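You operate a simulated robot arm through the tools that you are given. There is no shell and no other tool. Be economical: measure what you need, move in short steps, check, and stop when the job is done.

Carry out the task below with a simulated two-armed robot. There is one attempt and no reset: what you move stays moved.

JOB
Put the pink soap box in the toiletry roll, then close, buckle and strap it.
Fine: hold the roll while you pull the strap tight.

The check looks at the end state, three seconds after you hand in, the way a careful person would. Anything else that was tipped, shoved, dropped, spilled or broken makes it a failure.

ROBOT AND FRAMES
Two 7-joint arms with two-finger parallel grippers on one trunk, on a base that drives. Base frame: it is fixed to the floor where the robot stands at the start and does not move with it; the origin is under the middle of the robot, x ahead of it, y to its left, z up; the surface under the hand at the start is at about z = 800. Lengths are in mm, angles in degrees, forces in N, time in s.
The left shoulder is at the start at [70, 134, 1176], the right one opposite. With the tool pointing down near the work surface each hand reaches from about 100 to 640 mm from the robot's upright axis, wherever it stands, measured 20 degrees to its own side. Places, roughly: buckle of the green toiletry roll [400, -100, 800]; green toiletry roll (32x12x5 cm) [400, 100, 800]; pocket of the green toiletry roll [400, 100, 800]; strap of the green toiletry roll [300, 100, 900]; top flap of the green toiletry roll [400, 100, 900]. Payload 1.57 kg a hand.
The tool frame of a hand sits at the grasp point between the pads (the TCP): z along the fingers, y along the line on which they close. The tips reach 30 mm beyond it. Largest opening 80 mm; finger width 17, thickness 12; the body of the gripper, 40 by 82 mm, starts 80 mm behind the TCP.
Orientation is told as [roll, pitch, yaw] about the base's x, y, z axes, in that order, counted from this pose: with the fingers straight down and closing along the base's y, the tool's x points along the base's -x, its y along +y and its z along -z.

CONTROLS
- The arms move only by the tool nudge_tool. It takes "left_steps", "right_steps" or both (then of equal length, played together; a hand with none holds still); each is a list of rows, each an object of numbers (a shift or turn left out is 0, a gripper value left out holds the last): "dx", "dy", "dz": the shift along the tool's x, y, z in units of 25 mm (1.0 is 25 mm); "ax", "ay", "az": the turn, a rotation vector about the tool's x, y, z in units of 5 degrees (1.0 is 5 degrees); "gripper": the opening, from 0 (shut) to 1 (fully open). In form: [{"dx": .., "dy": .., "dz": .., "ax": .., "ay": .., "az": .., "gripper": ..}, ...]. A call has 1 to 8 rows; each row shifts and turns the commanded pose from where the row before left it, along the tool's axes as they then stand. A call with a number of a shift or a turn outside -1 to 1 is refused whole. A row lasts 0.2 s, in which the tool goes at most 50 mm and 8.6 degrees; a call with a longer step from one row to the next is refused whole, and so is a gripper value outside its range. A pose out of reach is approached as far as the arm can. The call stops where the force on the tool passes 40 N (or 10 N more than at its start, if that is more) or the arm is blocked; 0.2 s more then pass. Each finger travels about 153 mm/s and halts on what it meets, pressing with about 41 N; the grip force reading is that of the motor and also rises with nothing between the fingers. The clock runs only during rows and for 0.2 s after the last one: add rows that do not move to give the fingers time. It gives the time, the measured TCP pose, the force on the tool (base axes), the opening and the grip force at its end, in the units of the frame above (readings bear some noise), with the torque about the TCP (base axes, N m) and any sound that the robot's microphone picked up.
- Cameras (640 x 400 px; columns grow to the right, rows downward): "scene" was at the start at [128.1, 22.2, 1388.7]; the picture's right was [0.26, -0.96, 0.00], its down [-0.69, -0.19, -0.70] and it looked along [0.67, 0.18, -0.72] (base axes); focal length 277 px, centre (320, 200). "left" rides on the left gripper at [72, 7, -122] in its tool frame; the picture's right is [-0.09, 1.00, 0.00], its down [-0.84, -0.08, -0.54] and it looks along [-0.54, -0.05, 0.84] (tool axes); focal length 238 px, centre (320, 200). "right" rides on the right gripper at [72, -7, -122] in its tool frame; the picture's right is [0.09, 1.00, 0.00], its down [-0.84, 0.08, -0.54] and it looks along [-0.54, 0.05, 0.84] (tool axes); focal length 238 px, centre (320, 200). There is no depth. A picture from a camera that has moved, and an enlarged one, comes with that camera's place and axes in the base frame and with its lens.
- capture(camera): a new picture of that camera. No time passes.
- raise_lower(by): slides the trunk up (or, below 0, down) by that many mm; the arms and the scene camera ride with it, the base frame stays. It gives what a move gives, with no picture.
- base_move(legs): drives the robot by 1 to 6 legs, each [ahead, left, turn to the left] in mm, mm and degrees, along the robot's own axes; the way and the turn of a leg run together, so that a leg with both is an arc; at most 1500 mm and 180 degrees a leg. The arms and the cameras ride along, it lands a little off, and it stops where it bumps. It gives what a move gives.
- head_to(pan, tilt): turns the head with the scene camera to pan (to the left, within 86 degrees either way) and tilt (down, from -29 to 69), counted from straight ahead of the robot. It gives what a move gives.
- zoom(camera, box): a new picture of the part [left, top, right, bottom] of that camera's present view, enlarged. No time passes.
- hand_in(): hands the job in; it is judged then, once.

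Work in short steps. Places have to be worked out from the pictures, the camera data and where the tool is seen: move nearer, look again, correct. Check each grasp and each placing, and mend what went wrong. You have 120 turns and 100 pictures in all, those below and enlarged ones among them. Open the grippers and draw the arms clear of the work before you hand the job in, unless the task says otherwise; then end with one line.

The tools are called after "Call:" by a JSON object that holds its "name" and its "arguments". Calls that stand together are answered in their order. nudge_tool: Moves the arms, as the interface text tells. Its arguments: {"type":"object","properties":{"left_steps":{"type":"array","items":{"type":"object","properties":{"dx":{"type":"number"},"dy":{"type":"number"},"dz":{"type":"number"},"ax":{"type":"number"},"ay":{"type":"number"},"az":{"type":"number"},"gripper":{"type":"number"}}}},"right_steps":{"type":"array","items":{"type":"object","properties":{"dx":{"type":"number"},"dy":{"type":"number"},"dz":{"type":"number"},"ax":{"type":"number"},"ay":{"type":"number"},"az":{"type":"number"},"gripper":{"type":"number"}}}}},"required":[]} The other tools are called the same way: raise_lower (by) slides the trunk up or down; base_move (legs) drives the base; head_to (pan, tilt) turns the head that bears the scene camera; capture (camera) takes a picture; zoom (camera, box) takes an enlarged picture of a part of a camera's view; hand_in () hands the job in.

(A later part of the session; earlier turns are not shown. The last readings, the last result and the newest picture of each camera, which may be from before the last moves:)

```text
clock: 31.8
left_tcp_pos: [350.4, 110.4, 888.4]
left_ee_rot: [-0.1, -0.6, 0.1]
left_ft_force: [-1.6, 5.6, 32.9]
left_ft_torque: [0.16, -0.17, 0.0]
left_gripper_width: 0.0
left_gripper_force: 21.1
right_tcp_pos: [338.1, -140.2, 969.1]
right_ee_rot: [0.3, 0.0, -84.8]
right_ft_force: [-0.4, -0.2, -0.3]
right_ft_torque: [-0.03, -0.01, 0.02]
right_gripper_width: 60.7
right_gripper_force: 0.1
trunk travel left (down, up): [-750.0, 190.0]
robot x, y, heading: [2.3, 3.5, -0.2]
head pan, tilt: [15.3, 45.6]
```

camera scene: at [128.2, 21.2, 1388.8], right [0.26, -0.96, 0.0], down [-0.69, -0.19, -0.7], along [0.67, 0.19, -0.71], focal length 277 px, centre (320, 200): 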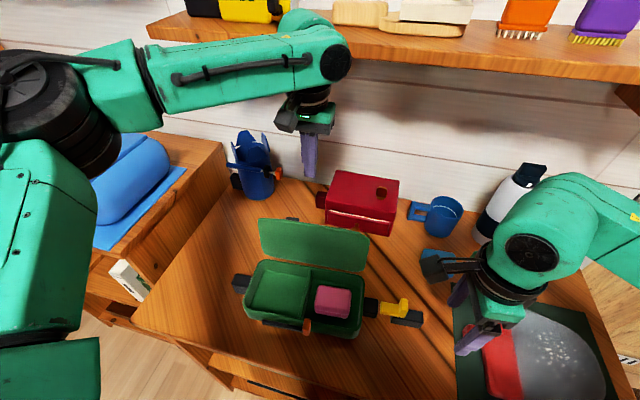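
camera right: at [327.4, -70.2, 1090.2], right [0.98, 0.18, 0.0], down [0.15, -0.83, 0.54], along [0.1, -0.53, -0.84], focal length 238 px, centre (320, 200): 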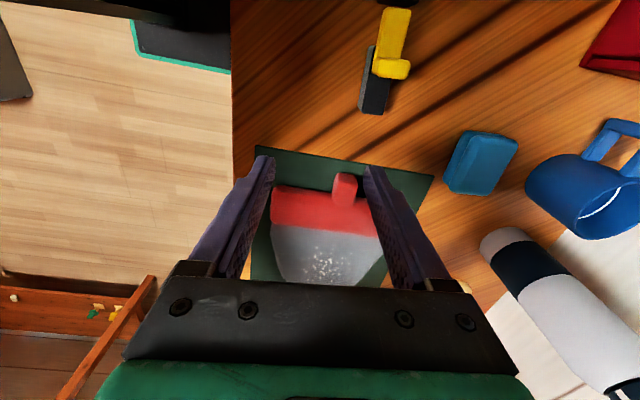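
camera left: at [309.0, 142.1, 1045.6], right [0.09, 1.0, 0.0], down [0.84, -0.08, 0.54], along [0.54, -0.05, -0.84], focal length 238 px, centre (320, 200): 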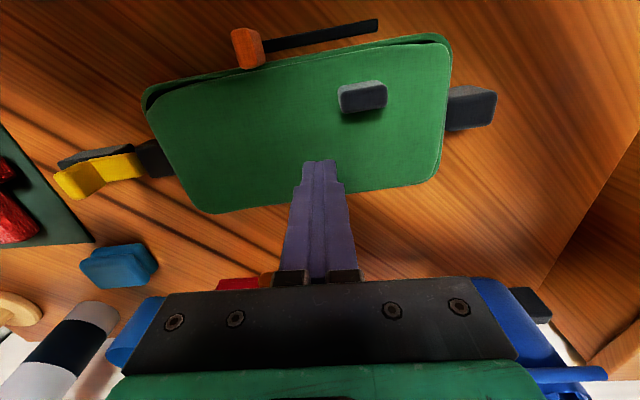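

The flap is firm and closed with the tip at z≈858. I'll lift the left hand and bring the right hand over the yellow knob, near (392,-75).

Call:
{"name": "nudge_tool", "arguments": {"left_steps": [{"dz": -1}, {"dz": -1}, {"dz": -1}, {"dz": -1}], "right_steps": [{"dx": 0.6, "dy": 0.585}, {"dx": 0.6, "dy": 0.585}, {"dx": 0.6, "dy": 0.585}, {"dx": 0.6, "dy": 0.585}]}}

Call:
{"name": "capture", "arguments": {"camera": "right"}}

Call:
{"name": "capture", "arguments": {"camera": "left"}}

```text
clock: 32.8
left_tcp_pos: [350.4, 112.7, 985.3]
left_ee_rot: [0.0, 0.0, 0.0]
left_ft_force: [-0.6, -0.4, -0.2]
left_ft_torque: [-0.03, 0.02, 0.02]
left_gripper_width: 0.0
left_gripper_force: 21.6
right_tcp_pos: [394.1, -73.3, 969.4]
right_ee_rot: [0.1, 0.0, -84.9]
right_ft_force: [-0.9, 0.2, 0.0]
right_ft_torque: [-0.03, 0.01, 0.01]
right_gripper_width: 60.8
right_gripper_force: 0.0
trunk travel left (down, up): [-750.0, 190.0]
robot x, y, heading: [2.6, -2.1, -0.0]
head pan, tilt: [15.3, 45.6]
```

```text
65 pictures are left
camera right: at [381.4, -1.5, 1091.4], right [0.98, 0.18, 0.0], down [0.15, -0.83, 0.54], along [0.1, -0.53, -0.84], focal length 238 px, centre (320, 200)
```

right: 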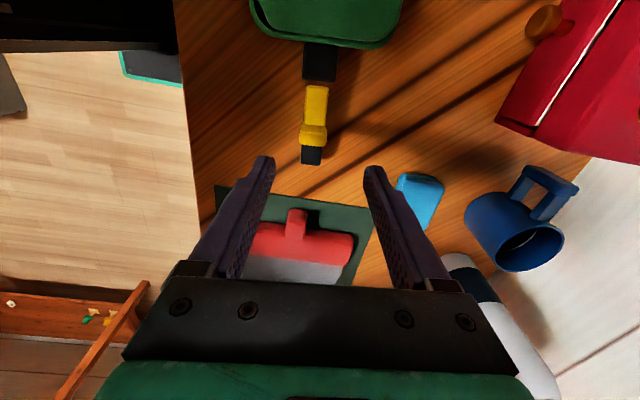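

```text
64 pictures are left
camera left: at [278.3, 119.0, 1106.2], right [0.09, 1.0, 0.0], down [0.84, -0.08, 0.54], along [0.54, -0.05, -0.84], focal length 238 px, centre (320, 200)
```

left: 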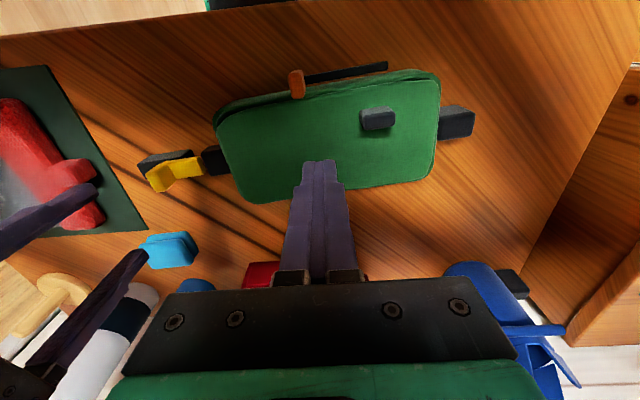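

Call:
{"name": "zoom", "arguments": {"camera": "right", "box": [270, 20, 370, 180]}}

```text
2.50 times, centred on (320, 100) of right
camera zoom: at [381.4, -1.5, 1091.4], right [0.98, 0.18, 0.0], down [0.15, -0.83, 0.54], along [0.1, -0.53, -0.84], focal length 596 px, centre (320, 450)
```

zoom: 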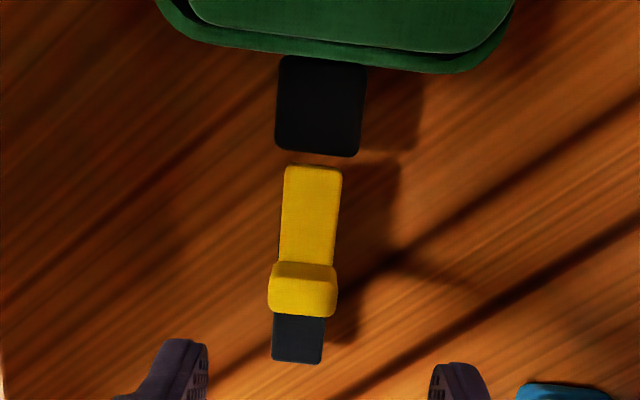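

The knob top is near (389,-76) and the tongue axis runs along about yaw +5, which matches the hand. I'll align and descend to straddle the knob.

Call:
{"name": "nudge_tool", "arguments": {"right_steps": [{"dx": -0.09, "dy": -0.21}, {"dz": 0.9}, {"dz": 0.9}, {"dz": 0.9}, {"dz": 0.9}, {"dz": 0.65}]}}

Call:
{"name": "capture", "arguments": {"camera": "right"}}

Call:
{"name": "zoom", "arguments": {"camera": "scene", "box": [330, 250, 450, 340]}}

```text
clock: 34.2
left_tcp_pos: [350.5, 112.0, 986.4]
left_ee_rot: [0.1, 0.0, 0.0]
left_ft_force: [0.0, -0.3, -1.1]
left_ft_torque: [0.0, -0.03, 0.01]
left_gripper_width: 0.2
left_gripper_force: 21.5
right_tcp_pos: [389.3, -75.8, 862.9]
right_ee_rot: [0.0, -0.1, -84.9]
right_ft_force: [0.7, -0.4, -0.3]
right_ft_torque: [0.03, 0.02, 0.02]
right_gripper_width: 60.9
right_gripper_force: 0.0
trunk travel left (down, up): [-750.0, 190.0]
robot x, y, heading: [-1.9, -2.1, 0.2]
head pan, tilt: [15.3, 45.6]
```

```text
62 pictures are left
camera right: at [375.9, -5.0, 985.8], right [0.98, 0.18, 0.0], down [0.15, -0.83, 0.54], along [0.1, -0.53, -0.84], focal length 238 px, centre (320, 200)
```

right: 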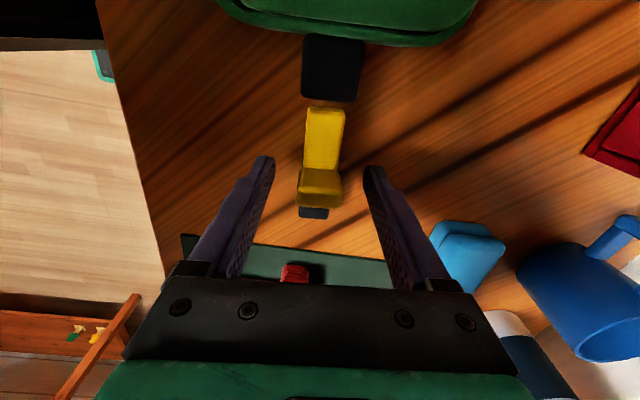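

```text
4.44 times, centred on (390, 295) of scene
camera zoom: at [128.1, 22.0, 1388.8], right [0.26, -0.96, 0.0], down [-0.69, -0.19, -0.7], along [0.67, 0.18, -0.72], focal length 1230 px, centre (9, -222)
```

zoom: 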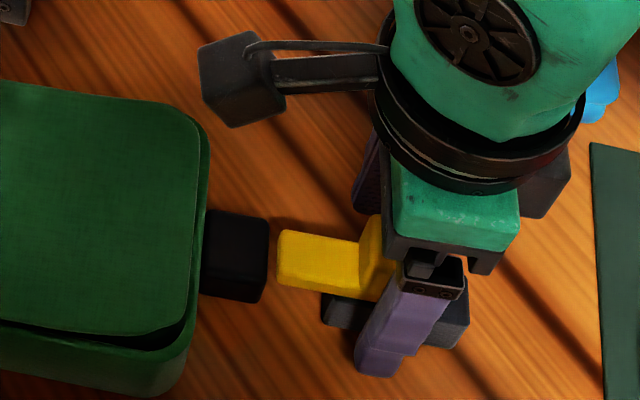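

The fingers straddle the knob, so I close on it.

Call:
{"name": "nudge_tool", "arguments": {"right_steps": [{"gripper": 0.0}, {}, {}]}}

Call:
{"name": "capture", "arguments": {"camera": "right"}}

Call:
{"name": "zoom", "arguments": {"camera": "scene", "box": [330, 250, 450, 340]}}

```text
clock: 35.0
left_tcp_pos: [349.5, 111.7, 986.0]
left_ee_rot: [0.1, 0.0, 0.2]
left_ft_force: [0.4, 0.3, -0.1]
left_ft_torque: [0.0, -0.01, 0.02]
left_gripper_width: 0.0
left_gripper_force: 21.1
right_tcp_pos: [389.1, -75.7, 862.6]
right_ee_rot: [0.1, -0.1, -85.0]
right_ft_force: [0.9, -0.4, -0.9]
right_ft_torque: [-0.05, 0.07, -0.12]
right_gripper_width: 25.1
right_gripper_force: 36.2
trunk travel left (down, up): [-750.0, 190.0]
robot x, y, heading: [0.0, 1.6, 0.0]
head pan, tilt: [15.3, 45.6]
```

```text
60 pictures are left
camera right: at [376.1, -4.9, 985.8], right [0.98, 0.18, 0.0], down [0.15, -0.83, 0.54], along [0.1, -0.53, -0.84], focal length 238 px, centre (320, 200)
```

right: 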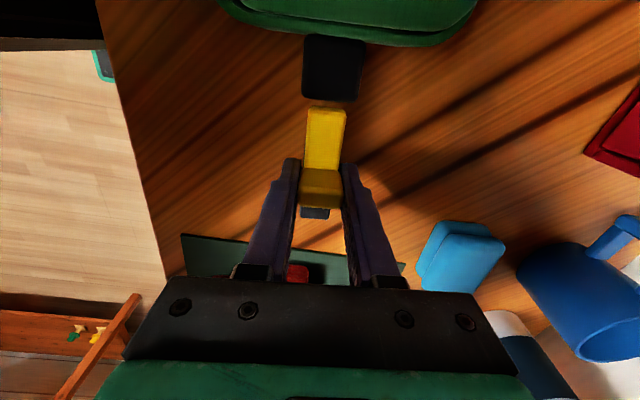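

```text
4.44 times, centred on (390, 295) of scene
camera zoom: at [128.4, 22.3, 1388.7], right [0.26, -0.96, 0.0], down [-0.69, -0.19, -0.7], along [0.67, 0.18, -0.72], focal length 1230 px, centre (9, -222)
```

zoom: 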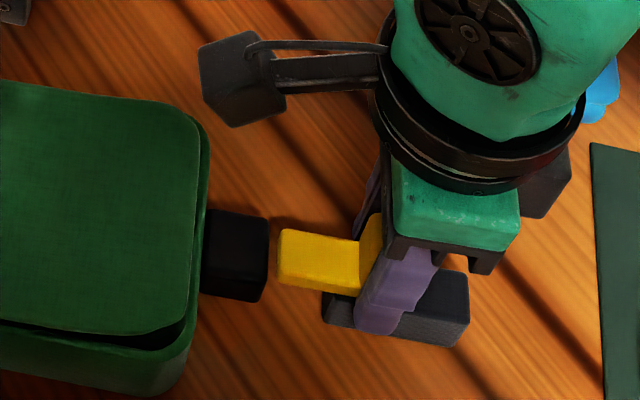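

Knob gripped at 25 mm. I'll slide it toward the socket in small steps while watching the force.

Call:
{"name": "nudge_tool", "arguments": {"right_steps": [{"dx": 0.12}, {"dx": 0.12}, {"dx": 0.12}]}}

Call:
{"name": "zoom", "arguments": {"camera": "scene", "box": [330, 250, 450, 340]}}

```text
clock: 35.8
left_tcp_pos: [350.4, 112.0, 985.3]
left_ee_rot: [0.0, -0.1, 0.0]
left_ft_force: [-1.1, -0.3, 0.2]
left_ft_torque: [0.03, 0.0, -0.01]
left_gripper_width: 0.0
left_gripper_force: 21.4
right_tcp_pos: [389.5, -67.1, 863.1]
right_ee_rot: [0.1, -0.2, -84.9]
right_ft_force: [1.3, -1.0, -0.9]
right_ft_torque: [-0.15, 0.11, -0.19]
right_gripper_width: 25.0
right_gripper_force: 36.1
trunk travel left (down, up): [-750.0, 190.0]
robot x, y, heading: [-4.4, -0.2, 0.1]
head pan, tilt: [15.3, 45.6]
```

```text
4.44 times, centred on (390, 295) of scene
camera zoom: at [128.5, 22.3, 1388.7], right [0.26, -0.96, 0.0], down [-0.69, -0.19, -0.7], along [0.67, 0.18, -0.72], focal length 1230 px, centre (9, -222)
```

zoom: 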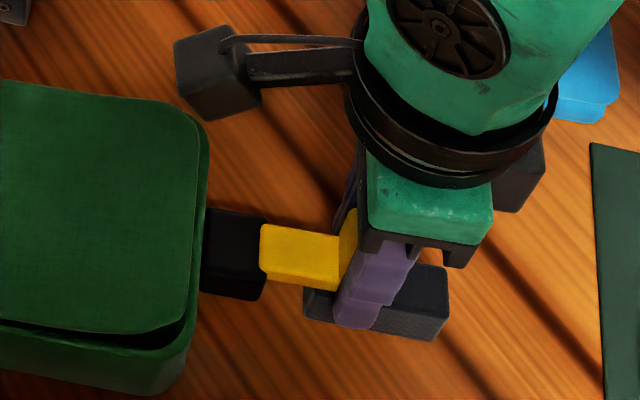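

It slides freely and the black base moves with it. The tongue is reaching the socket, so I continue.

Call:
{"name": "nudge_tool", "arguments": {"right_steps": [{"dx": 0.12}, {"dx": 0.12}, {"dx": 0.12}]}}

Call:
{"name": "zoom", "arguments": {"camera": "scene", "box": [330, 250, 450, 340]}}

Call:
{"name": "zoom", "arguments": {"camera": "right", "box": [240, 0, 400, 230]}}

```text
clock: 36.6
left_tcp_pos: [350.7, 113.0, 985.6]
left_ee_rot: [-0.1, 0.0, 0.1]
left_ft_force: [-0.1, 0.0, -0.2]
left_ft_torque: [-0.02, -0.01, 0.0]
left_gripper_width: 0.0
left_gripper_force: 21.1
right_tcp_pos: [387.9, -57.7, 862.1]
right_ee_rot: [0.2, 0.0, -84.9]
right_ft_force: [6.8, -0.1, 7.5]
right_ft_torque: [0.11, 0.2, -0.29]
right_gripper_width: 24.8
right_gripper_force: 36.2
trunk travel left (down, up): [-750.0, 190.0]
robot x, y, heading: [4.1, -2.7, 0.0]
head pan, tilt: [15.3, 45.6]
```

```text
4.44 times, centred on (390, 295) of scene
camera zoom: at [129.0, 22.5, 1388.7], right [0.26, -0.96, 0.0], down [-0.69, -0.19, -0.7], along [0.67, 0.18, -0.72], focal length 1230 px, centre (9, -222)
```

zoom: 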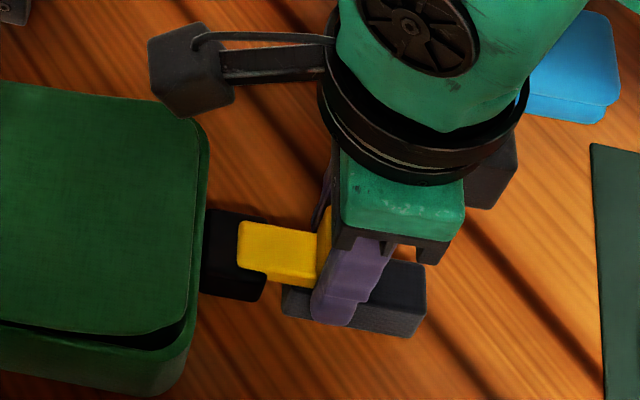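

```text
1.74 times, centred on (320, 115) of right
camera zoom: at [375.2, 13.6, 985.8], right [0.98, 0.18, 0.0], down [0.15, -0.83, 0.54], along [0.1, -0.53, -0.84], focal length 414 px, centre (320, 348)
```

zoom: 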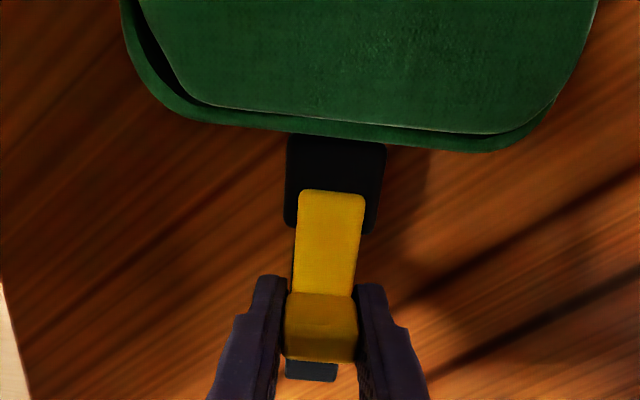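

The tongue seems to overlap the socket's top (7 N upward), so I need to see whether it goes in or rides over. A tighter zoom first.

Call:
{"name": "zoom", "arguments": {"camera": "scene", "box": [360, 280, 410, 315]}}

Call:
{"name": "capture", "arguments": {"camera": "left"}}

Call:
{"name": "zoom", "arguments": {"camera": "left", "box": [130, 120, 260, 210]}}

```text
11.43 times, centred on (385, 298) of scene
camera zoom: at [129.0, 22.5, 1388.7], right [0.26, -0.96, 0.0], down [-0.69, -0.19, -0.7], along [0.67, 0.18, -0.72], focal length 3164 px, centre (-423, -914)
```

zoom: 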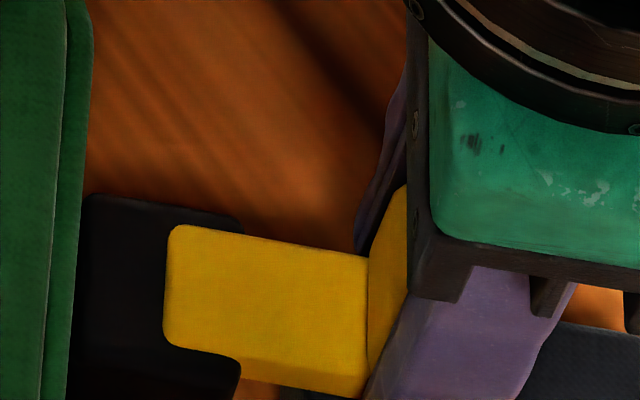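

```text
54 pictures are left
camera left: at [279.0, 118.2, 1106.1], right [0.09, 1.0, 0.0], down [0.84, -0.08, 0.54], along [0.54, -0.05, -0.84], focal length 238 px, centre (320, 200)
```

left: 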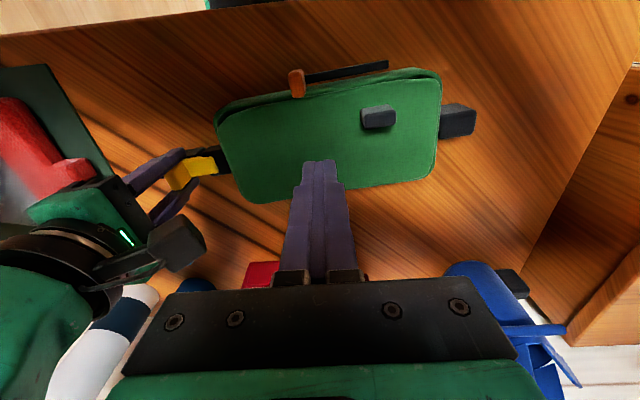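

```text
4.44 times, centred on (195, 165) of left
camera zoom: at [279.0, 118.2, 1106.1], right [0.09, 1.0, 0.0], down [0.84, -0.08, 0.54], along [0.54, -0.05, -0.84], focal length 1059 px, centre (876, 356)
```

zoom: 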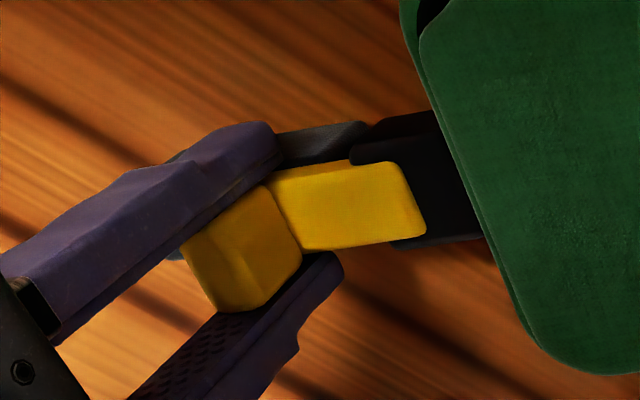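

The tongue's side face vanishes where it overlaps the socket, so it is entering the socket. I continue until it stops or clicks.

Call:
{"name": "nudge_tool", "arguments": {"right_steps": [{"dx": 0.12}, {"dx": 0.12}, {"dx": 0.12}]}}

Call:
{"name": "zoom", "arguments": {"camera": "scene", "box": [340, 260, 420, 325]}}

```text
clock: 37.4
left_tcp_pos: [350.9, 112.5, 985.6]
left_ee_rot: [0.0, 0.0, 0.1]
left_ft_force: [0.5, 0.0, 0.8]
left_ft_torque: [0.03, 0.05, -0.01]
left_gripper_width: 0.0
left_gripper_force: 20.7
right_tcp_pos: [386.7, -47.3, 862.6]
right_ee_rot: [0.2, 0.1, -84.9]
right_ft_force: [7.2, 2.2, 12.2]
right_ft_torque: [0.4, 0.2, -0.35]
right_gripper_width: 24.7
right_gripper_force: 36.8
trunk travel left (down, up): [-750.0, 190.0]
robot x, y, heading: [1.5, 2.9, 0.2]
head pan, tilt: [15.3, 45.6]
```

```text
6.15 times, centred on (380, 292) of scene
camera zoom: at [128.4, 23.2, 1388.8], right [0.26, -0.96, 0.0], down [-0.69, -0.19, -0.7], along [0.67, 0.18, -0.72], focal length 1704 px, centre (-49, -369)
```

zoom: 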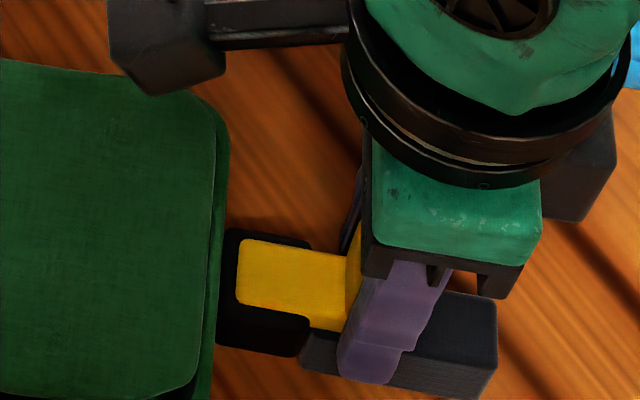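

Almost home and the roll hasn't moved. I continue in small steps.

Call:
{"name": "nudge_tool", "arguments": {"right_steps": [{"dx": 0.1, "dy": 0.03, "dz": -0.02}, {"dx": 0.1, "dy": 0.03, "dz": -0.02}, {"dx": 0.1}]}}

Call:
{"name": "zoom", "arguments": {"camera": "scene", "box": [340, 260, 420, 325]}}

```text
clock: 38.2
left_tcp_pos: [349.0, 109.0, 986.6]
left_ee_rot: [0.1, -0.1, 0.0]
left_ft_force: [0.6, 1.4, 0.5]
left_ft_torque: [0.02, 0.03, -0.01]
left_gripper_width: 0.0
left_gripper_force: 21.1
right_tcp_pos: [387.9, -44.7, 862.6]
right_ee_rot: [0.1, -0.1, -85.0]
right_ft_force: [3.3, -10.5, 14.8]
right_ft_torque: [0.18, 0.16, -0.15]
right_gripper_width: 25.1
right_gripper_force: 36.3
trunk travel left (down, up): [-750.0, 190.0]
robot x, y, heading: [0.4, 0.4, 0.0]
head pan, tilt: [15.3, 45.6]
```

```text
6.15 times, centred on (380, 292) of scene
camera zoom: at [126.9, 19.0, 1389.0], right [0.26, -0.96, 0.0], down [-0.69, -0.19, -0.7], along [0.68, 0.19, -0.71], focal length 1704 px, centre (-49, -369)
```

zoom: 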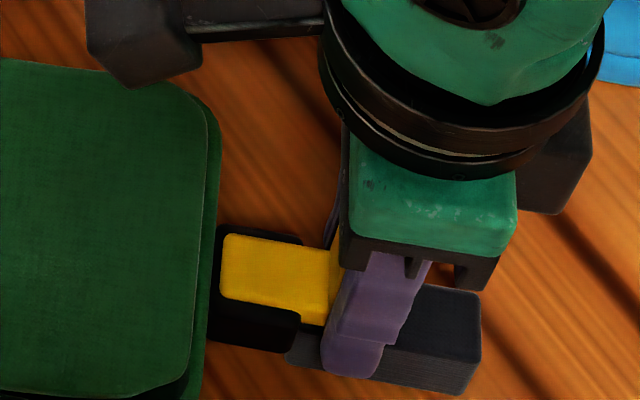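

Resistance now (−10 N in y) with no click yet. I'll brace the roll by putting the closed left fingers as a stop against the left end block, at y≈285.

Call:
{"name": "nudge_tool", "arguments": {"left_steps": [{"dx": -0.06, "dy": 1}, {"dx": -0.06, "dy": 1}, {"dx": -0.06, "dy": 1}, {"dx": -0.06, "dy": 1}, {"dx": -0.06, "dy": 1}, {"dx": -0.06, "dy": 1}, {"dx": -0.06, "dy": 1}, {"dx": -0.06, "dy": 1}]}}

Call:
{"name": "nudge_tool", "arguments": {"left_steps": [{"dz": 0.9}, {"dz": 0.9}, {"dz": 0.9}, {"dz": 0.9}]}}

Call:
{"name": "capture", "arguments": {"camera": "left"}}

Call:
{"name": "capture", "arguments": {"camera": "scene"}}

```text
clock: 40.0
left_tcp_pos: [361.8, 312.1, 988.8]
left_ee_rot: [0.0, -0.1, 0.0]
left_ft_force: [0.3, 0.2, -0.1]
left_ft_torque: [-0.01, -0.03, -0.03]
left_gripper_width: 0.2
left_gripper_force: 21.0
right_tcp_pos: [387.1, -40.7, 861.8]
right_ee_rot: [0.0, -0.1, -85.0]
right_ft_force: [0.0, -5.1, 4.3]
right_ft_torque: [-0.08, -0.08, -0.05]
right_gripper_width: 24.7
right_gripper_force: 36.9
trunk travel left (down, up): [-750.0, 190.0]
robot x, y, heading: [-2.1, 1.1, 0.2]
head pan, tilt: [15.3, 45.6]
```

```text
clock: 41.0
left_tcp_pos: [361.6, 311.2, 898.2]
left_ee_rot: [0.0, -0.1, 0.1]
left_ft_force: [0.7, -0.8, -0.2]
left_ft_torque: [-0.02, 0.01, 0.03]
left_gripper_width: 0.1
left_gripper_force: 20.9
right_tcp_pos: [386.9, -42.7, 862.8]
right_ee_rot: [0.1, -0.1, -84.9]
right_ft_force: [-1.0, -0.9, -0.5]
right_ft_torque: [0.42, 0.16, 0.13]
right_gripper_width: 24.9
right_gripper_force: 36.5
trunk travel left (down, up): [-750.0, 190.0]
robot x, y, heading: [-1.4, 0.0, -0.0]
head pan, tilt: [15.3, 45.6]
```

```text
50 pictures are left
camera left: at [290.0, 316.8, 1018.7], right [0.09, 1.0, 0.0], down [0.84, -0.08, 0.54], along [0.54, -0.05, -0.84], focal length 238 px, centre (320, 200)
```

left: 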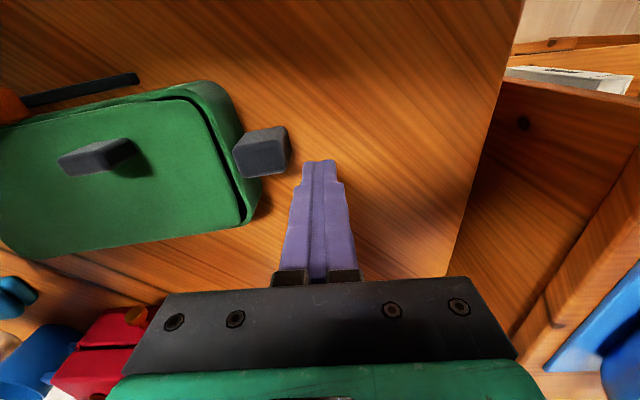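

```text
49 pictures are left
camera scene: at [128.0, 22.1, 1388.7], right [0.26, -0.96, 0.0], down [-0.69, -0.19, -0.7], along [0.67, 0.18, -0.72], focal length 277 px, centre (320, 200)
```

scene: 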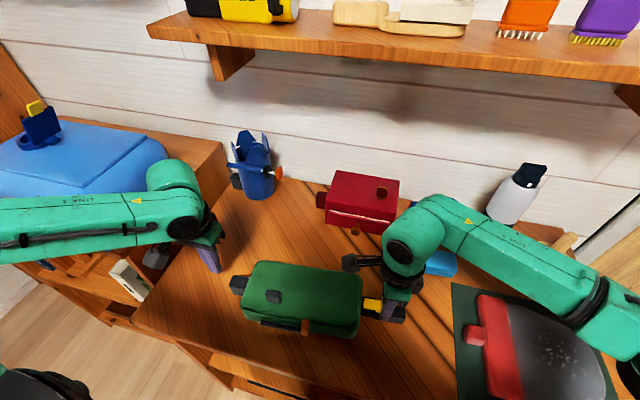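

The roll crept ~3 mm. The block's outer face is at y≈285, x 345-381, so I lower the left fingers and approach −y to touch.

Call:
{"name": "nudge_tool", "arguments": {"left_steps": [{"dz": 0.95}, {"dz": 0.95}, {"dy": -0.2}, {"dy": -0.2}, {"dy": -0.1}]}}

Call:
{"name": "capture", "arguments": {"camera": "left"}}

```text
clock: 42.2
left_tcp_pos: [362.6, 298.2, 848.3]
left_ee_rot: [0.0, 0.0, 0.2]
left_ft_force: [-0.2, -0.2, 0.6]
left_ft_torque: [0.0, -0.02, 0.0]
left_gripper_width: 0.0
left_gripper_force: 20.9
right_tcp_pos: [387.8, -41.7, 862.5]
right_ee_rot: [0.0, -0.1, -84.9]
right_ft_force: [0.0, -0.1, -0.3]
right_ft_torque: [0.09, 0.07, 0.05]
right_gripper_width: 24.7
right_gripper_force: 36.9
trunk travel left (down, up): [-750.0, 190.0]
robot x, y, heading: [-1.4, -1.6, 0.2]
head pan, tilt: [15.3, 45.6]
```

```text
48 pictures are left
camera left: at [290.7, 305.1, 969.4], right [0.09, 1.0, 0.0], down [0.84, -0.08, 0.54], along [0.54, -0.05, -0.84], focal length 238 px, centre (320, 200)
```

left: 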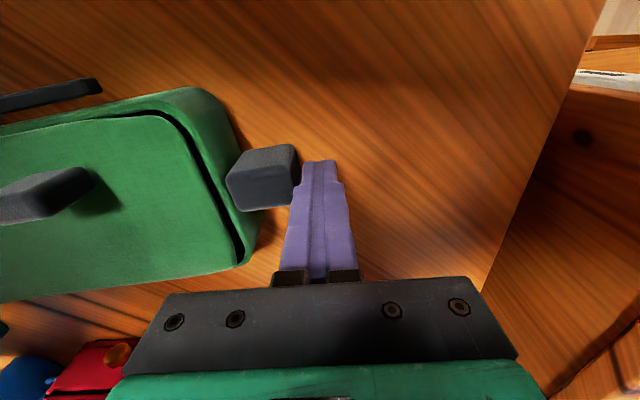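

Nearly touching. I'll close the gap with the left and push the buckle in with the right.

Call:
{"name": "nudge_tool", "arguments": {"left_steps": [{"dy": -0.1}, {"dy": -0.05}, {}, {}, {}], "right_steps": [{}, {}, {"dx": 0.1}, {"dx": 0.1}, {"dx": 0.1}]}}

Call:
{"name": "zoom", "arguments": {"camera": "scene", "box": [340, 260, 420, 325]}}

```text
clock: 43.4
left_tcp_pos: [361.3, 296.1, 849.4]
left_ee_rot: [0.2, 0.1, 0.2]
left_ft_force: [-1.9, 23.2, -0.2]
left_ft_torque: [0.24, 0.01, 0.15]
left_gripper_width: 0.0
left_gripper_force: 21.2
right_tcp_pos: [387.0, -36.7, 863.0]
right_ee_rot: [0.1, -0.4, -85.2]
right_ft_force: [2.3, -25.2, 4.0]
right_ft_torque: [0.21, 0.1, 0.08]
right_gripper_width: 25.2
right_gripper_force: 36.9
trunk travel left (down, up): [-750.0, 190.0]
robot x, y, heading: [0.3, -0.1, 0.3]
head pan, tilt: [15.3, 45.6]
```

```text
6.15 times, centred on (380, 292) of scene
camera zoom: at [127.6, 21.2, 1388.9], right [0.26, -0.96, 0.0], down [-0.69, -0.19, -0.7], along [0.67, 0.18, -0.71], focal length 1704 px, centre (-49, -369)
```

zoom: 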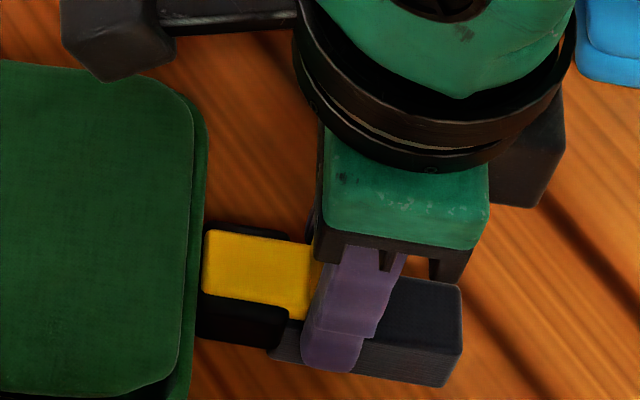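

25 N is being carried between the hands. I'll look closely at the tongue and socket.

Call:
{"name": "zoom", "arguments": {"camera": "scene", "box": [355, 280, 400, 315]}}

Call:
{"name": "zoom", "arguments": {"camera": "right", "box": [250, 20, 390, 230]}}

```text
11.43 times, centred on (378, 298) of scene
camera zoom: at [127.6, 21.2, 1388.9], right [0.26, -0.96, 0.0], down [-0.69, -0.19, -0.7], along [0.67, 0.18, -0.71], focal length 3164 px, centre (-337, -914)
```

zoom: 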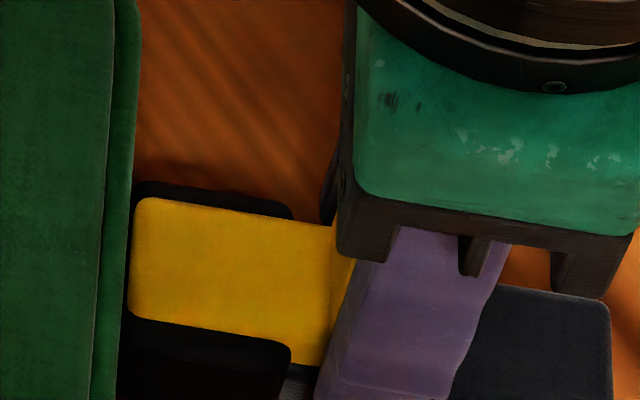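

```text
1.90 times, centred on (320, 125) of right
camera zoom: at [374.8, 35.3, 985.0], right [0.98, 0.18, 0.0], down [0.15, -0.82, 0.55], along [0.1, -0.54, -0.84], focal length 454 px, centre (320, 343)
```

zoom: 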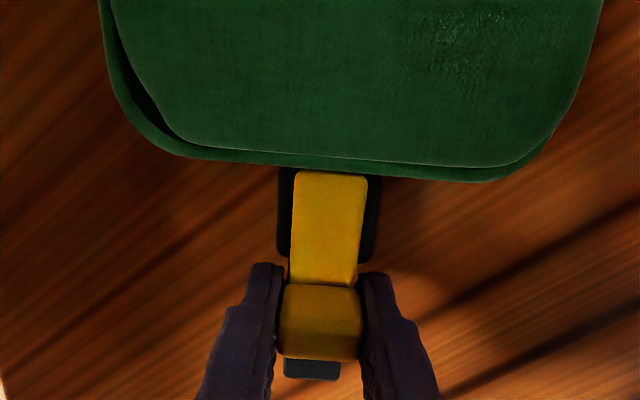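

The fingertips are now against the socket's front face, blocking further travel. I'll release, back off to behind the knob, close the fingers and push on the knob's outer face.

Call:
{"name": "nudge_tool", "arguments": {"right_steps": [{"dx": -0.1, "gripper": 0.6}, {}, {"dz": -0.8}, {"dz": -0.8}, {"dx": -0.8}, {"dx": -0.8, "gripper": 0}, {}, {}]}}

Call:
{"name": "capture", "arguments": {"camera": "right"}}

Call:
{"name": "zoom", "arguments": {"camera": "scene", "box": [340, 250, 440, 330]}}

```text
clock: 45.2
left_tcp_pos: [362.4, 294.4, 848.9]
left_ee_rot: [0.0, -0.1, 0.2]
left_ft_force: [0.8, 0.4, 0.6]
left_ft_torque: [-0.01, -0.01, 0.01]
left_gripper_width: 0.1
left_gripper_force: 21.1
right_tcp_pos: [392.0, -76.8, 903.0]
right_ee_rot: [0.1, -0.1, -85.0]
right_ft_force: [-0.1, 0.8, -0.8]
right_ft_torque: [0.02, 0.02, 0.0]
right_gripper_width: 0.0
right_gripper_force: 21.1
trunk travel left (down, up): [-750.0, 190.0]
robot x, y, heading: [-0.8, -0.1, -0.2]
head pan, tilt: [15.3, 45.6]
```

```text
44 pictures are left
camera right: at [377.8, -4.7, 1025.1], right [0.98, 0.18, 0.0], down [0.15, -0.83, 0.54], along [0.1, -0.53, -0.84], focal length 238 px, centre (320, 200)
```

right: 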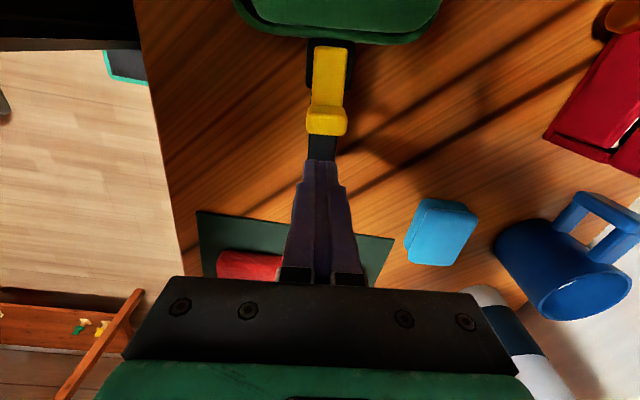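

```text
5.00 times, centred on (390, 290) of scene
camera zoom: at [128.0, 22.1, 1388.7], right [0.26, -0.96, 0.0], down [-0.69, -0.19, -0.7], along [0.67, 0.18, -0.72], focal length 1384 px, centre (-30, -250)
```

zoom: 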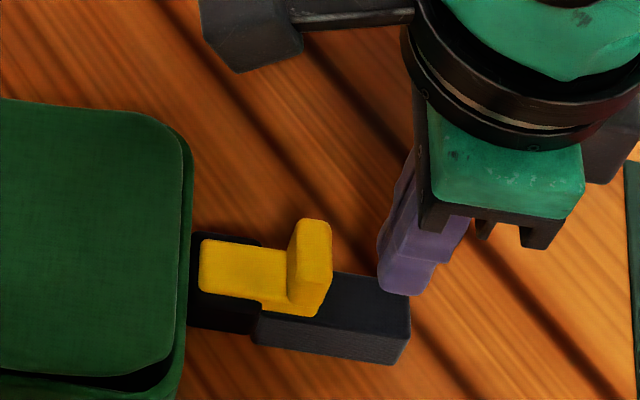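

The tongue is seated to the roll's side, with no click heard. I'll lower behind the knob and push with both hands bracing.

Call:
{"name": "nudge_tool", "arguments": {"right_steps": [{"dy": -0.12, "dz": 0.62}, {"dz": 0.62}, {"dx": 0.5}, {"dx": 0.3}, {"dx": 0.15}, {"dx": 0.1}]}}

Call:
{"name": "zoom", "arguments": {"camera": "scene", "box": [340, 250, 440, 330]}}

```text
clock: 46.6
left_tcp_pos: [363.0, 295.9, 848.9]
left_ee_rot: [0.1, 0.0, 0.2]
left_ft_force: [-1.5, 17.2, -1.4]
left_ft_torque: [0.19, 0.02, 0.08]
left_gripper_width: 0.0
left_gripper_force: 20.9
right_tcp_pos: [386.8, -51.7, 872.7]
right_ee_rot: [0.0, -0.3, -85.1]
right_ft_force: [1.8, -19.5, 2.3]
right_ft_torque: [-0.1, 0.03, 0.0]
right_gripper_width: 0.1
right_gripper_force: 20.9
trunk travel left (down, up): [-750.0, 190.0]
robot x, y, heading: [-0.6, -1.3, -0.3]
head pan, tilt: [15.3, 45.6]
```

```text
5.00 times, centred on (390, 290) of scene
camera zoom: at [127.7, 21.4, 1388.8], right [0.26, -0.96, 0.0], down [-0.69, -0.19, -0.7], along [0.67, 0.18, -0.71], focal length 1384 px, centre (-30, -250)
```

zoom: 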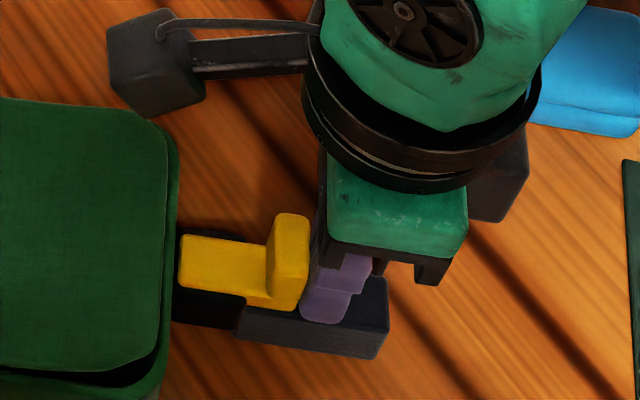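

Contact at ~19 N. I'll push harder, toward ~35 N.

Call:
{"name": "nudge_tool", "arguments": {"right_steps": [{"dx": 0.1}, {"dx": 0.1}, {"dx": 0.1}], "left_steps": [{"dy": -0.05}, {}, {}]}}

Call:
{"name": "zoom", "arguments": {"camera": "scene", "box": [340, 250, 440, 330]}}

```text
clock: 47.2
left_tcp_pos: [361.4, 296.4, 849.7]
left_ee_rot: [0.7, 0.1, 0.3]
left_ft_force: [-1.9, 14.3, 4.7]
left_ft_torque: [-0.03, 0.0, 0.08]
left_gripper_width: 0.0
left_gripper_force: 21.2
right_tcp_pos: [386.5, -51.7, 872.1]
right_ee_rot: [0.1, -0.9, -85.4]
right_ft_force: [1.9, -16.7, 3.8]
right_ft_torque: [0.08, -0.06, 0.04]
right_gripper_width: 0.0
right_gripper_force: 21.1
trunk travel left (down, up): [-750.0, 190.0]
robot x, y, heading: [4.6, -2.3, 0.2]
head pan, tilt: [15.3, 45.6]
stopped in row 3 (right hand): the force on the tool passed its limit at 41 N (the readings are from after the stop); the commanded pose is now the measured one
```

```text
5.00 times, centred on (390, 290) of scene
camera zoom: at [127.2, 21.1, 1388.9], right [0.26, -0.96, 0.0], down [-0.69, -0.19, -0.7], along [0.67, 0.18, -0.71], focal length 1384 px, centre (-30, -250)
```

zoom: 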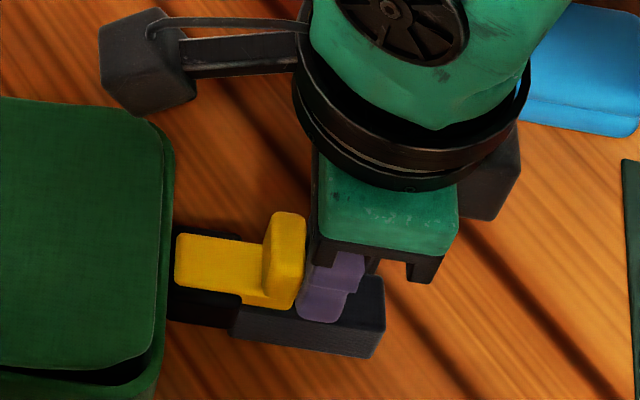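

It is solid at 41 N with no further travel. I'll regrip the knob slightly further back and do a gentle pull test to see if it has latched.

Call:
{"name": "nudge_tool", "arguments": {"right_steps": [{"dx": -0.15}, {"dz": -0.8}, {"dz": -0.8, "gripper": 0.6}, {"dx": 0.5}, {}, {"dz": 0.9}, {"dz": 0.9}, {"gripper": 0}]}}

Call:
{"name": "nudge_tool", "arguments": {"right_steps": [{}, {"dx": -0.1}, {"dx": -0.1}]}}

Call:
{"name": "zoom", "arguments": {"camera": "scene", "box": [340, 250, 440, 330]}}

```text
clock: 48.8
left_tcp_pos: [363.3, 301.0, 847.9]
left_ee_rot: [1.1, 0.2, 0.5]
left_ft_force: [0.0, 15.8, 1.1]
left_ft_torque: [-0.02, -0.03, 0.09]
left_gripper_width: 0.0
left_gripper_force: 21.4
right_tcp_pos: [385.6, -46.5, 880.1]
right_ee_rot: [-0.5, -1.7, -85.4]
right_ft_force: [-0.2, -17.5, 0.3]
right_ft_torque: [-0.13, 0.09, 0.45]
right_gripper_width: 49.4
right_gripper_force: 0.9
trunk travel left (down, up): [-750.0, 190.0]
robot x, y, heading: [-0.1, 0.8, -0.2]
head pan, tilt: [15.3, 45.6]
stopped in row 7 (right hand): the force on the tool passed its limit at 43 N (the readings are from after the stop); the commanded pose is now the measured one
```

```text
clock: 49.6
left_tcp_pos: [361.8, 298.0, 848.9]
left_ee_rot: [0.8, 0.2, 0.4]
left_ft_force: [-0.7, 14.1, -1.5]
left_ft_torque: [0.04, -0.04, 0.09]
left_gripper_width: 0.1
left_gripper_force: 21.4
right_tcp_pos: [386.6, -48.6, 881.2]
right_ee_rot: [-0.2, -1.3, -85.2]
right_ft_force: [-0.4, -14.4, -1.0]
right_ft_torque: [-0.31, 0.02, 0.38]
right_gripper_width: 49.6
right_gripper_force: 0.5
trunk travel left (down, up): [-750.0, 190.0]
robot x, y, heading: [1.6, 0.0, 0.2]
head pan, tilt: [15.3, 45.6]
```

```text
5.00 times, centred on (390, 290) of scene
camera zoom: at [128.5, 22.1, 1388.6], right [0.26, -0.96, 0.0], down [-0.69, -0.19, -0.7], along [0.67, 0.18, -0.72], focal length 1384 px, centre (-30, -250)
```

zoom: 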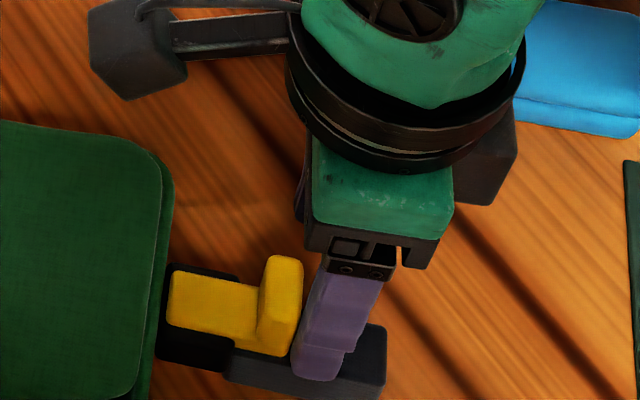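

Something contacted on the way down, and the roll seems to have shifted a little. I'll look from the right camera before moving further.

Call:
{"name": "capture", "arguments": {"camera": "right"}}

Call:
{"name": "capture", "arguments": {"camera": "scene"}}

```text
39 pictures are left
camera right: at [373.7, 26.5, 1002.2], right [0.98, 0.17, -0.01], down [0.15, -0.81, 0.56], along [0.09, -0.55, -0.83], focal length 238 px, centre (320, 200)
```

right: 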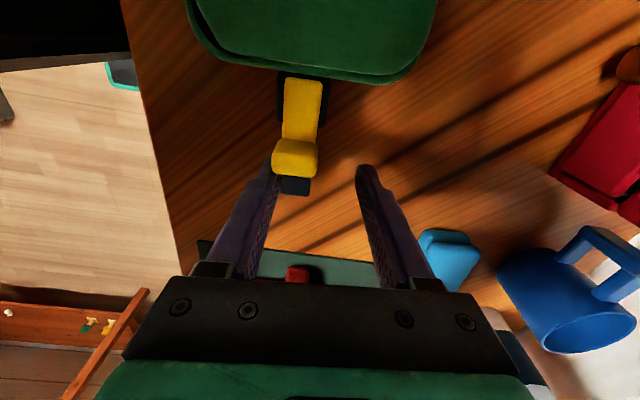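

```text
38 pictures are left
camera scene: at [128.5, 22.1, 1388.6], right [0.26, -0.96, 0.0], down [-0.69, -0.19, -0.7], along [0.67, 0.18, -0.72], focal length 277 px, centre (320, 200)
```

scene: 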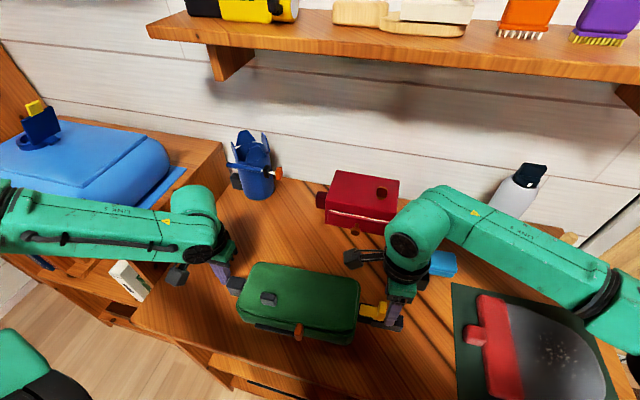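

When the fingers opened they dragged the knob, so the roll has turned about 5° and the knob is now at (367,-39). The buckle stayed in line with its socket. I'll back off, rise, realign to x≈367 and yaw −90.

Call:
{"name": "nudge_tool", "arguments": {"right_steps": [{"dx": -0.6}, {"dz": -0.8}, {"dz": -0.8}, {"dy": -0.4}, {"dy": -0.4, "az": 1}]}}

Call:
{"name": "capture", "arguments": {"camera": "right"}}

```text
clock: 50.8
left_tcp_pos: [362.3, 298.8, 849.7]
left_ee_rot: [1.0, 0.1, 0.4]
left_ft_force: [0.8, -0.4, -0.1]
left_ft_torque: [0.06, 0.0, 0.02]
left_gripper_width: 0.2
left_gripper_force: 22.0
right_tcp_pos: [367.3, -63.6, 921.8]
right_ee_rot: [-0.1, -1.4, -90.2]
right_ft_force: [0.1, 0.4, 1.3]
right_ft_torque: [-0.01, -0.01, -0.03]
right_gripper_width: 47.7
right_gripper_force: 0.1
trunk travel left (down, up): [-750.0, 190.0]
robot x, y, heading: [-0.5, 0.9, -0.0]
head pan, tilt: [15.3, 45.6]
```

```text
37 pictures are left
camera right: at [361.6, 11.5, 1043.0], right [1.0, 0.09, -0.01], down [0.07, -0.82, 0.56], along [0.04, -0.56, -0.83], focal length 238 px, centre (320, 200)
```

right: 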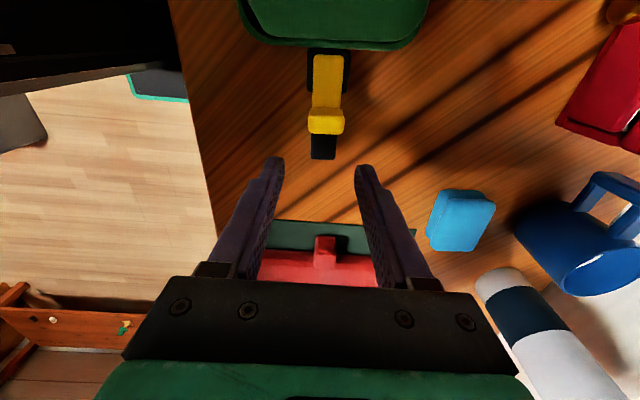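

The knob is at (369,-41), in line with the hand. I'll go over it, descend straddling and grip.

Call:
{"name": "nudge_tool", "arguments": {"right_steps": [{"dx": 0.39, "dy": 0.09}, {"dx": 0.39}, {"dz": 0.7}, {"dz": 0.7}, {"dz": 0.7}, {"gripper": 0}, {}, {}]}}

Call:
{"name": "capture", "arguments": {"camera": "right"}}

```text
clock: 52.6
left_tcp_pos: [362.5, 299.5, 849.1]
left_ee_rot: [0.9, 0.1, 0.4]
left_ft_force: [-0.3, 0.5, -0.2]
left_ft_torque: [0.01, 0.04, 0.02]
left_gripper_width: 0.2
left_gripper_force: 21.9
right_tcp_pos: [368.9, -44.5, 866.8]
right_ee_rot: [-0.2, -1.3, -90.2]
right_ft_force: [0.8, -0.2, 1.6]
right_ft_torque: [-0.01, -0.25, 0.16]
right_gripper_width: 24.8
right_gripper_force: 36.5
trunk travel left (down, up): [-750.0, 190.0]
robot x, y, heading: [0.3, -1.0, 0.0]
head pan, tilt: [15.3, 45.6]
```

```text
36 pictures are left
camera right: at [363.5, 29.3, 988.7], right [1.0, 0.09, -0.01], down [0.08, -0.82, 0.56], along [0.05, -0.56, -0.83], focal length 238 px, centre (320, 200)
```

right: 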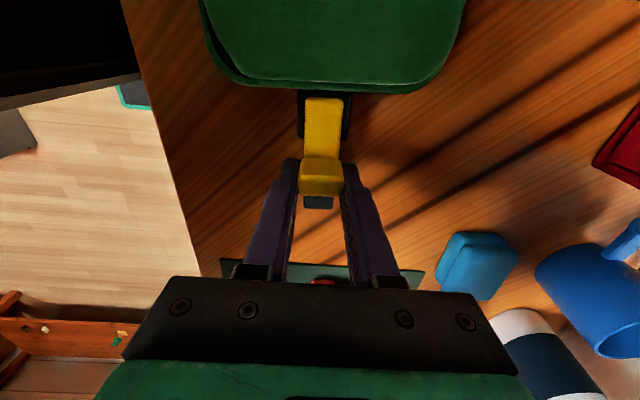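

Gripped (25 mm). Gentle pull test −y by ~5 mm.

Call:
{"name": "nudge_tool", "arguments": {"right_steps": [{"dx": -0.1}, {"dx": -0.1}]}}

Call:
{"name": "zoom", "arguments": {"camera": "right", "box": [250, 60, 390, 230]}}

```text
clock: 53.2
left_tcp_pos: [362.8, 298.5, 848.7]
left_ee_rot: [1.0, 0.3, 0.3]
left_ft_force: [0.0, -0.3, 0.5]
left_ft_torque: [-0.02, 0.01, 0.03]
left_gripper_width: 0.0
left_gripper_force: 21.4
right_tcp_pos: [368.3, -49.4, 866.8]
right_ee_rot: [-0.2, -1.4, -90.2]
right_ft_force: [0.0, -0.1, 0.0]
right_ft_torque: [0.09, -0.07, 0.11]
right_gripper_width: 24.5
right_gripper_force: 36.4
trunk travel left (down, up): [-750.0, 190.0]
robot x, y, heading: [-0.5, -1.3, 0.4]
head pan, tilt: [15.3, 45.6]
```

```text
2.35 times, centred on (320, 145) of right
camera zoom: at [362.8, 24.6, 988.8], right [1.0, 0.09, -0.01], down [0.08, -0.82, 0.56], along [0.04, -0.56, -0.83], focal length 561 px, centre (320, 329)
```

zoom: 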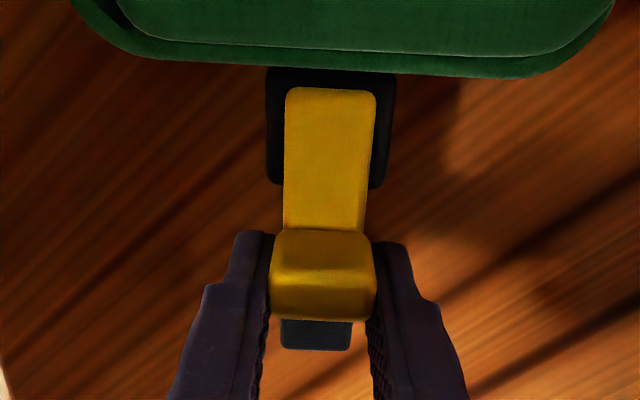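

It slid back freely, so it is not latched. I need the relative heights of the tongue and socket, so I'll take another scene zoom to triangulate.

Call:
{"name": "zoom", "arguments": {"camera": "scene", "box": [350, 280, 410, 330]}}

```text
8.00 times, centred on (380, 305) of scene
camera zoom: at [128.1, 22.1, 1388.7], right [0.26, -0.96, 0.0], down [-0.69, -0.19, -0.7], along [0.67, 0.18, -0.72], focal length 2215 px, centre (-160, -640)
```

zoom: 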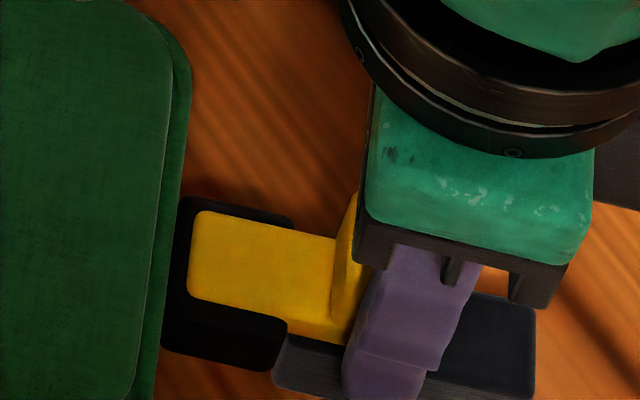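

The heights match: socket top ~846, tongue 836–848, and the base at 835 butts against the socket at full travel. I'll push it in again now that it is well aligned, listening for a click.

Call:
{"name": "nudge_tool", "arguments": {"right_steps": [{"dx": 0.15}, {"dx": 0.15}, {"dx": 0.15}, {"dx": 0.1}, {"dx": 0.1}, {"dx": 0.1}]}}

Call:
{"name": "zoom", "arguments": {"camera": "right", "box": [250, 60, 390, 230]}}

```text
clock: 54.6
left_tcp_pos: [362.5, 300.5, 849.1]
left_ee_rot: [1.2, 0.2, 0.4]
left_ft_force: [0.3, 32.2, 0.8]
left_ft_torque: [-0.03, -0.03, 0.14]
left_gripper_width: 0.4
left_gripper_force: 20.8
right_tcp_pos: [369.6, -33.5, 867.0]
right_ee_rot: [-0.2, -1.8, -90.3]
right_ft_force: [0.5, -32.0, 3.1]
right_ft_torque: [-0.13, -0.22, 0.33]
right_gripper_width: 25.2
right_gripper_force: 36.7
trunk travel left (down, up): [-750.0, 190.0]
robot x, y, heading: [-0.7, 1.8, -0.1]
head pan, tilt: [15.3, 45.6]
```

```text
2.35 times, centred on (320, 145) of right
camera zoom: at [363.8, 42.6, 987.5], right [1.0, 0.09, -0.01], down [0.07, -0.82, 0.57], along [0.04, -0.57, -0.82], focal length 561 px, centre (320, 329)
```

zoom: 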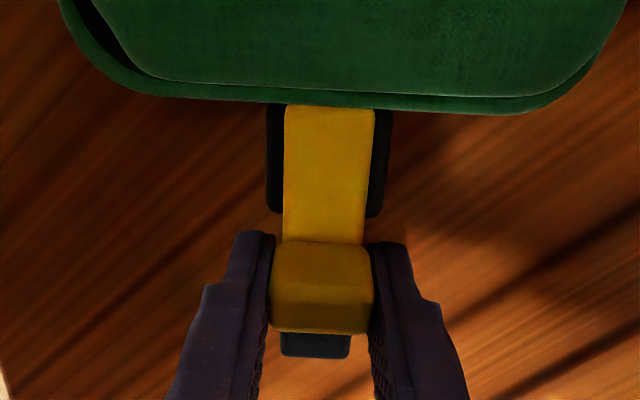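

Fully in at 32 N. One more small push while listening for a click.

Call:
{"name": "nudge_tool", "arguments": {"right_steps": [{"dx": 0.1}, {"dx": 0.1}, {}]}}

```text
clock: 55.4
left_tcp_pos: [362.7, 300.3, 848.7]
left_ee_rot: [1.2, 0.2, 0.5]
left_ft_force: [0.5, 32.8, 0.2]
left_ft_torque: [-0.01, -0.04, 0.15]
left_gripper_width: 0.0
left_gripper_force: 21.3
right_tcp_pos: [368.5, -28.4, 867.1]
right_ee_rot: [-0.3, -1.6, -90.2]
right_ft_force: [-0.2, -31.6, 0.5]
right_ft_torque: [-0.15, -0.17, 0.4]
right_gripper_width: 25.1
right_gripper_force: 36.9
trunk travel left (down, up): [-750.0, 190.0]
robot x, y, heading: [0.1, -0.9, 0.1]
head pan, tilt: [15.3, 45.6]
```

It moved 5 mm more at the same force. I check whether the tongue advanced or the fingers slid.

Call:
{"name": "zoom", "arguments": {"camera": "right", "box": [250, 60, 390, 230]}}

```text
2.35 times, centred on (320, 145) of right
camera zoom: at [363.3, 48.4, 988.1], right [1.0, 0.09, -0.01], down [0.08, -0.82, 0.57], along [0.04, -0.56, -0.82], focal length 561 px, centre (320, 329)
```

zoom: 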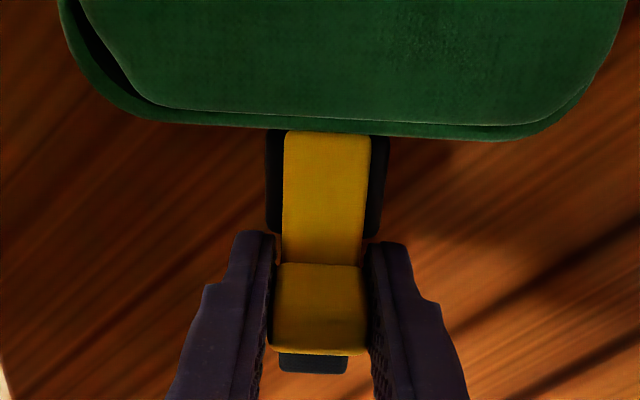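

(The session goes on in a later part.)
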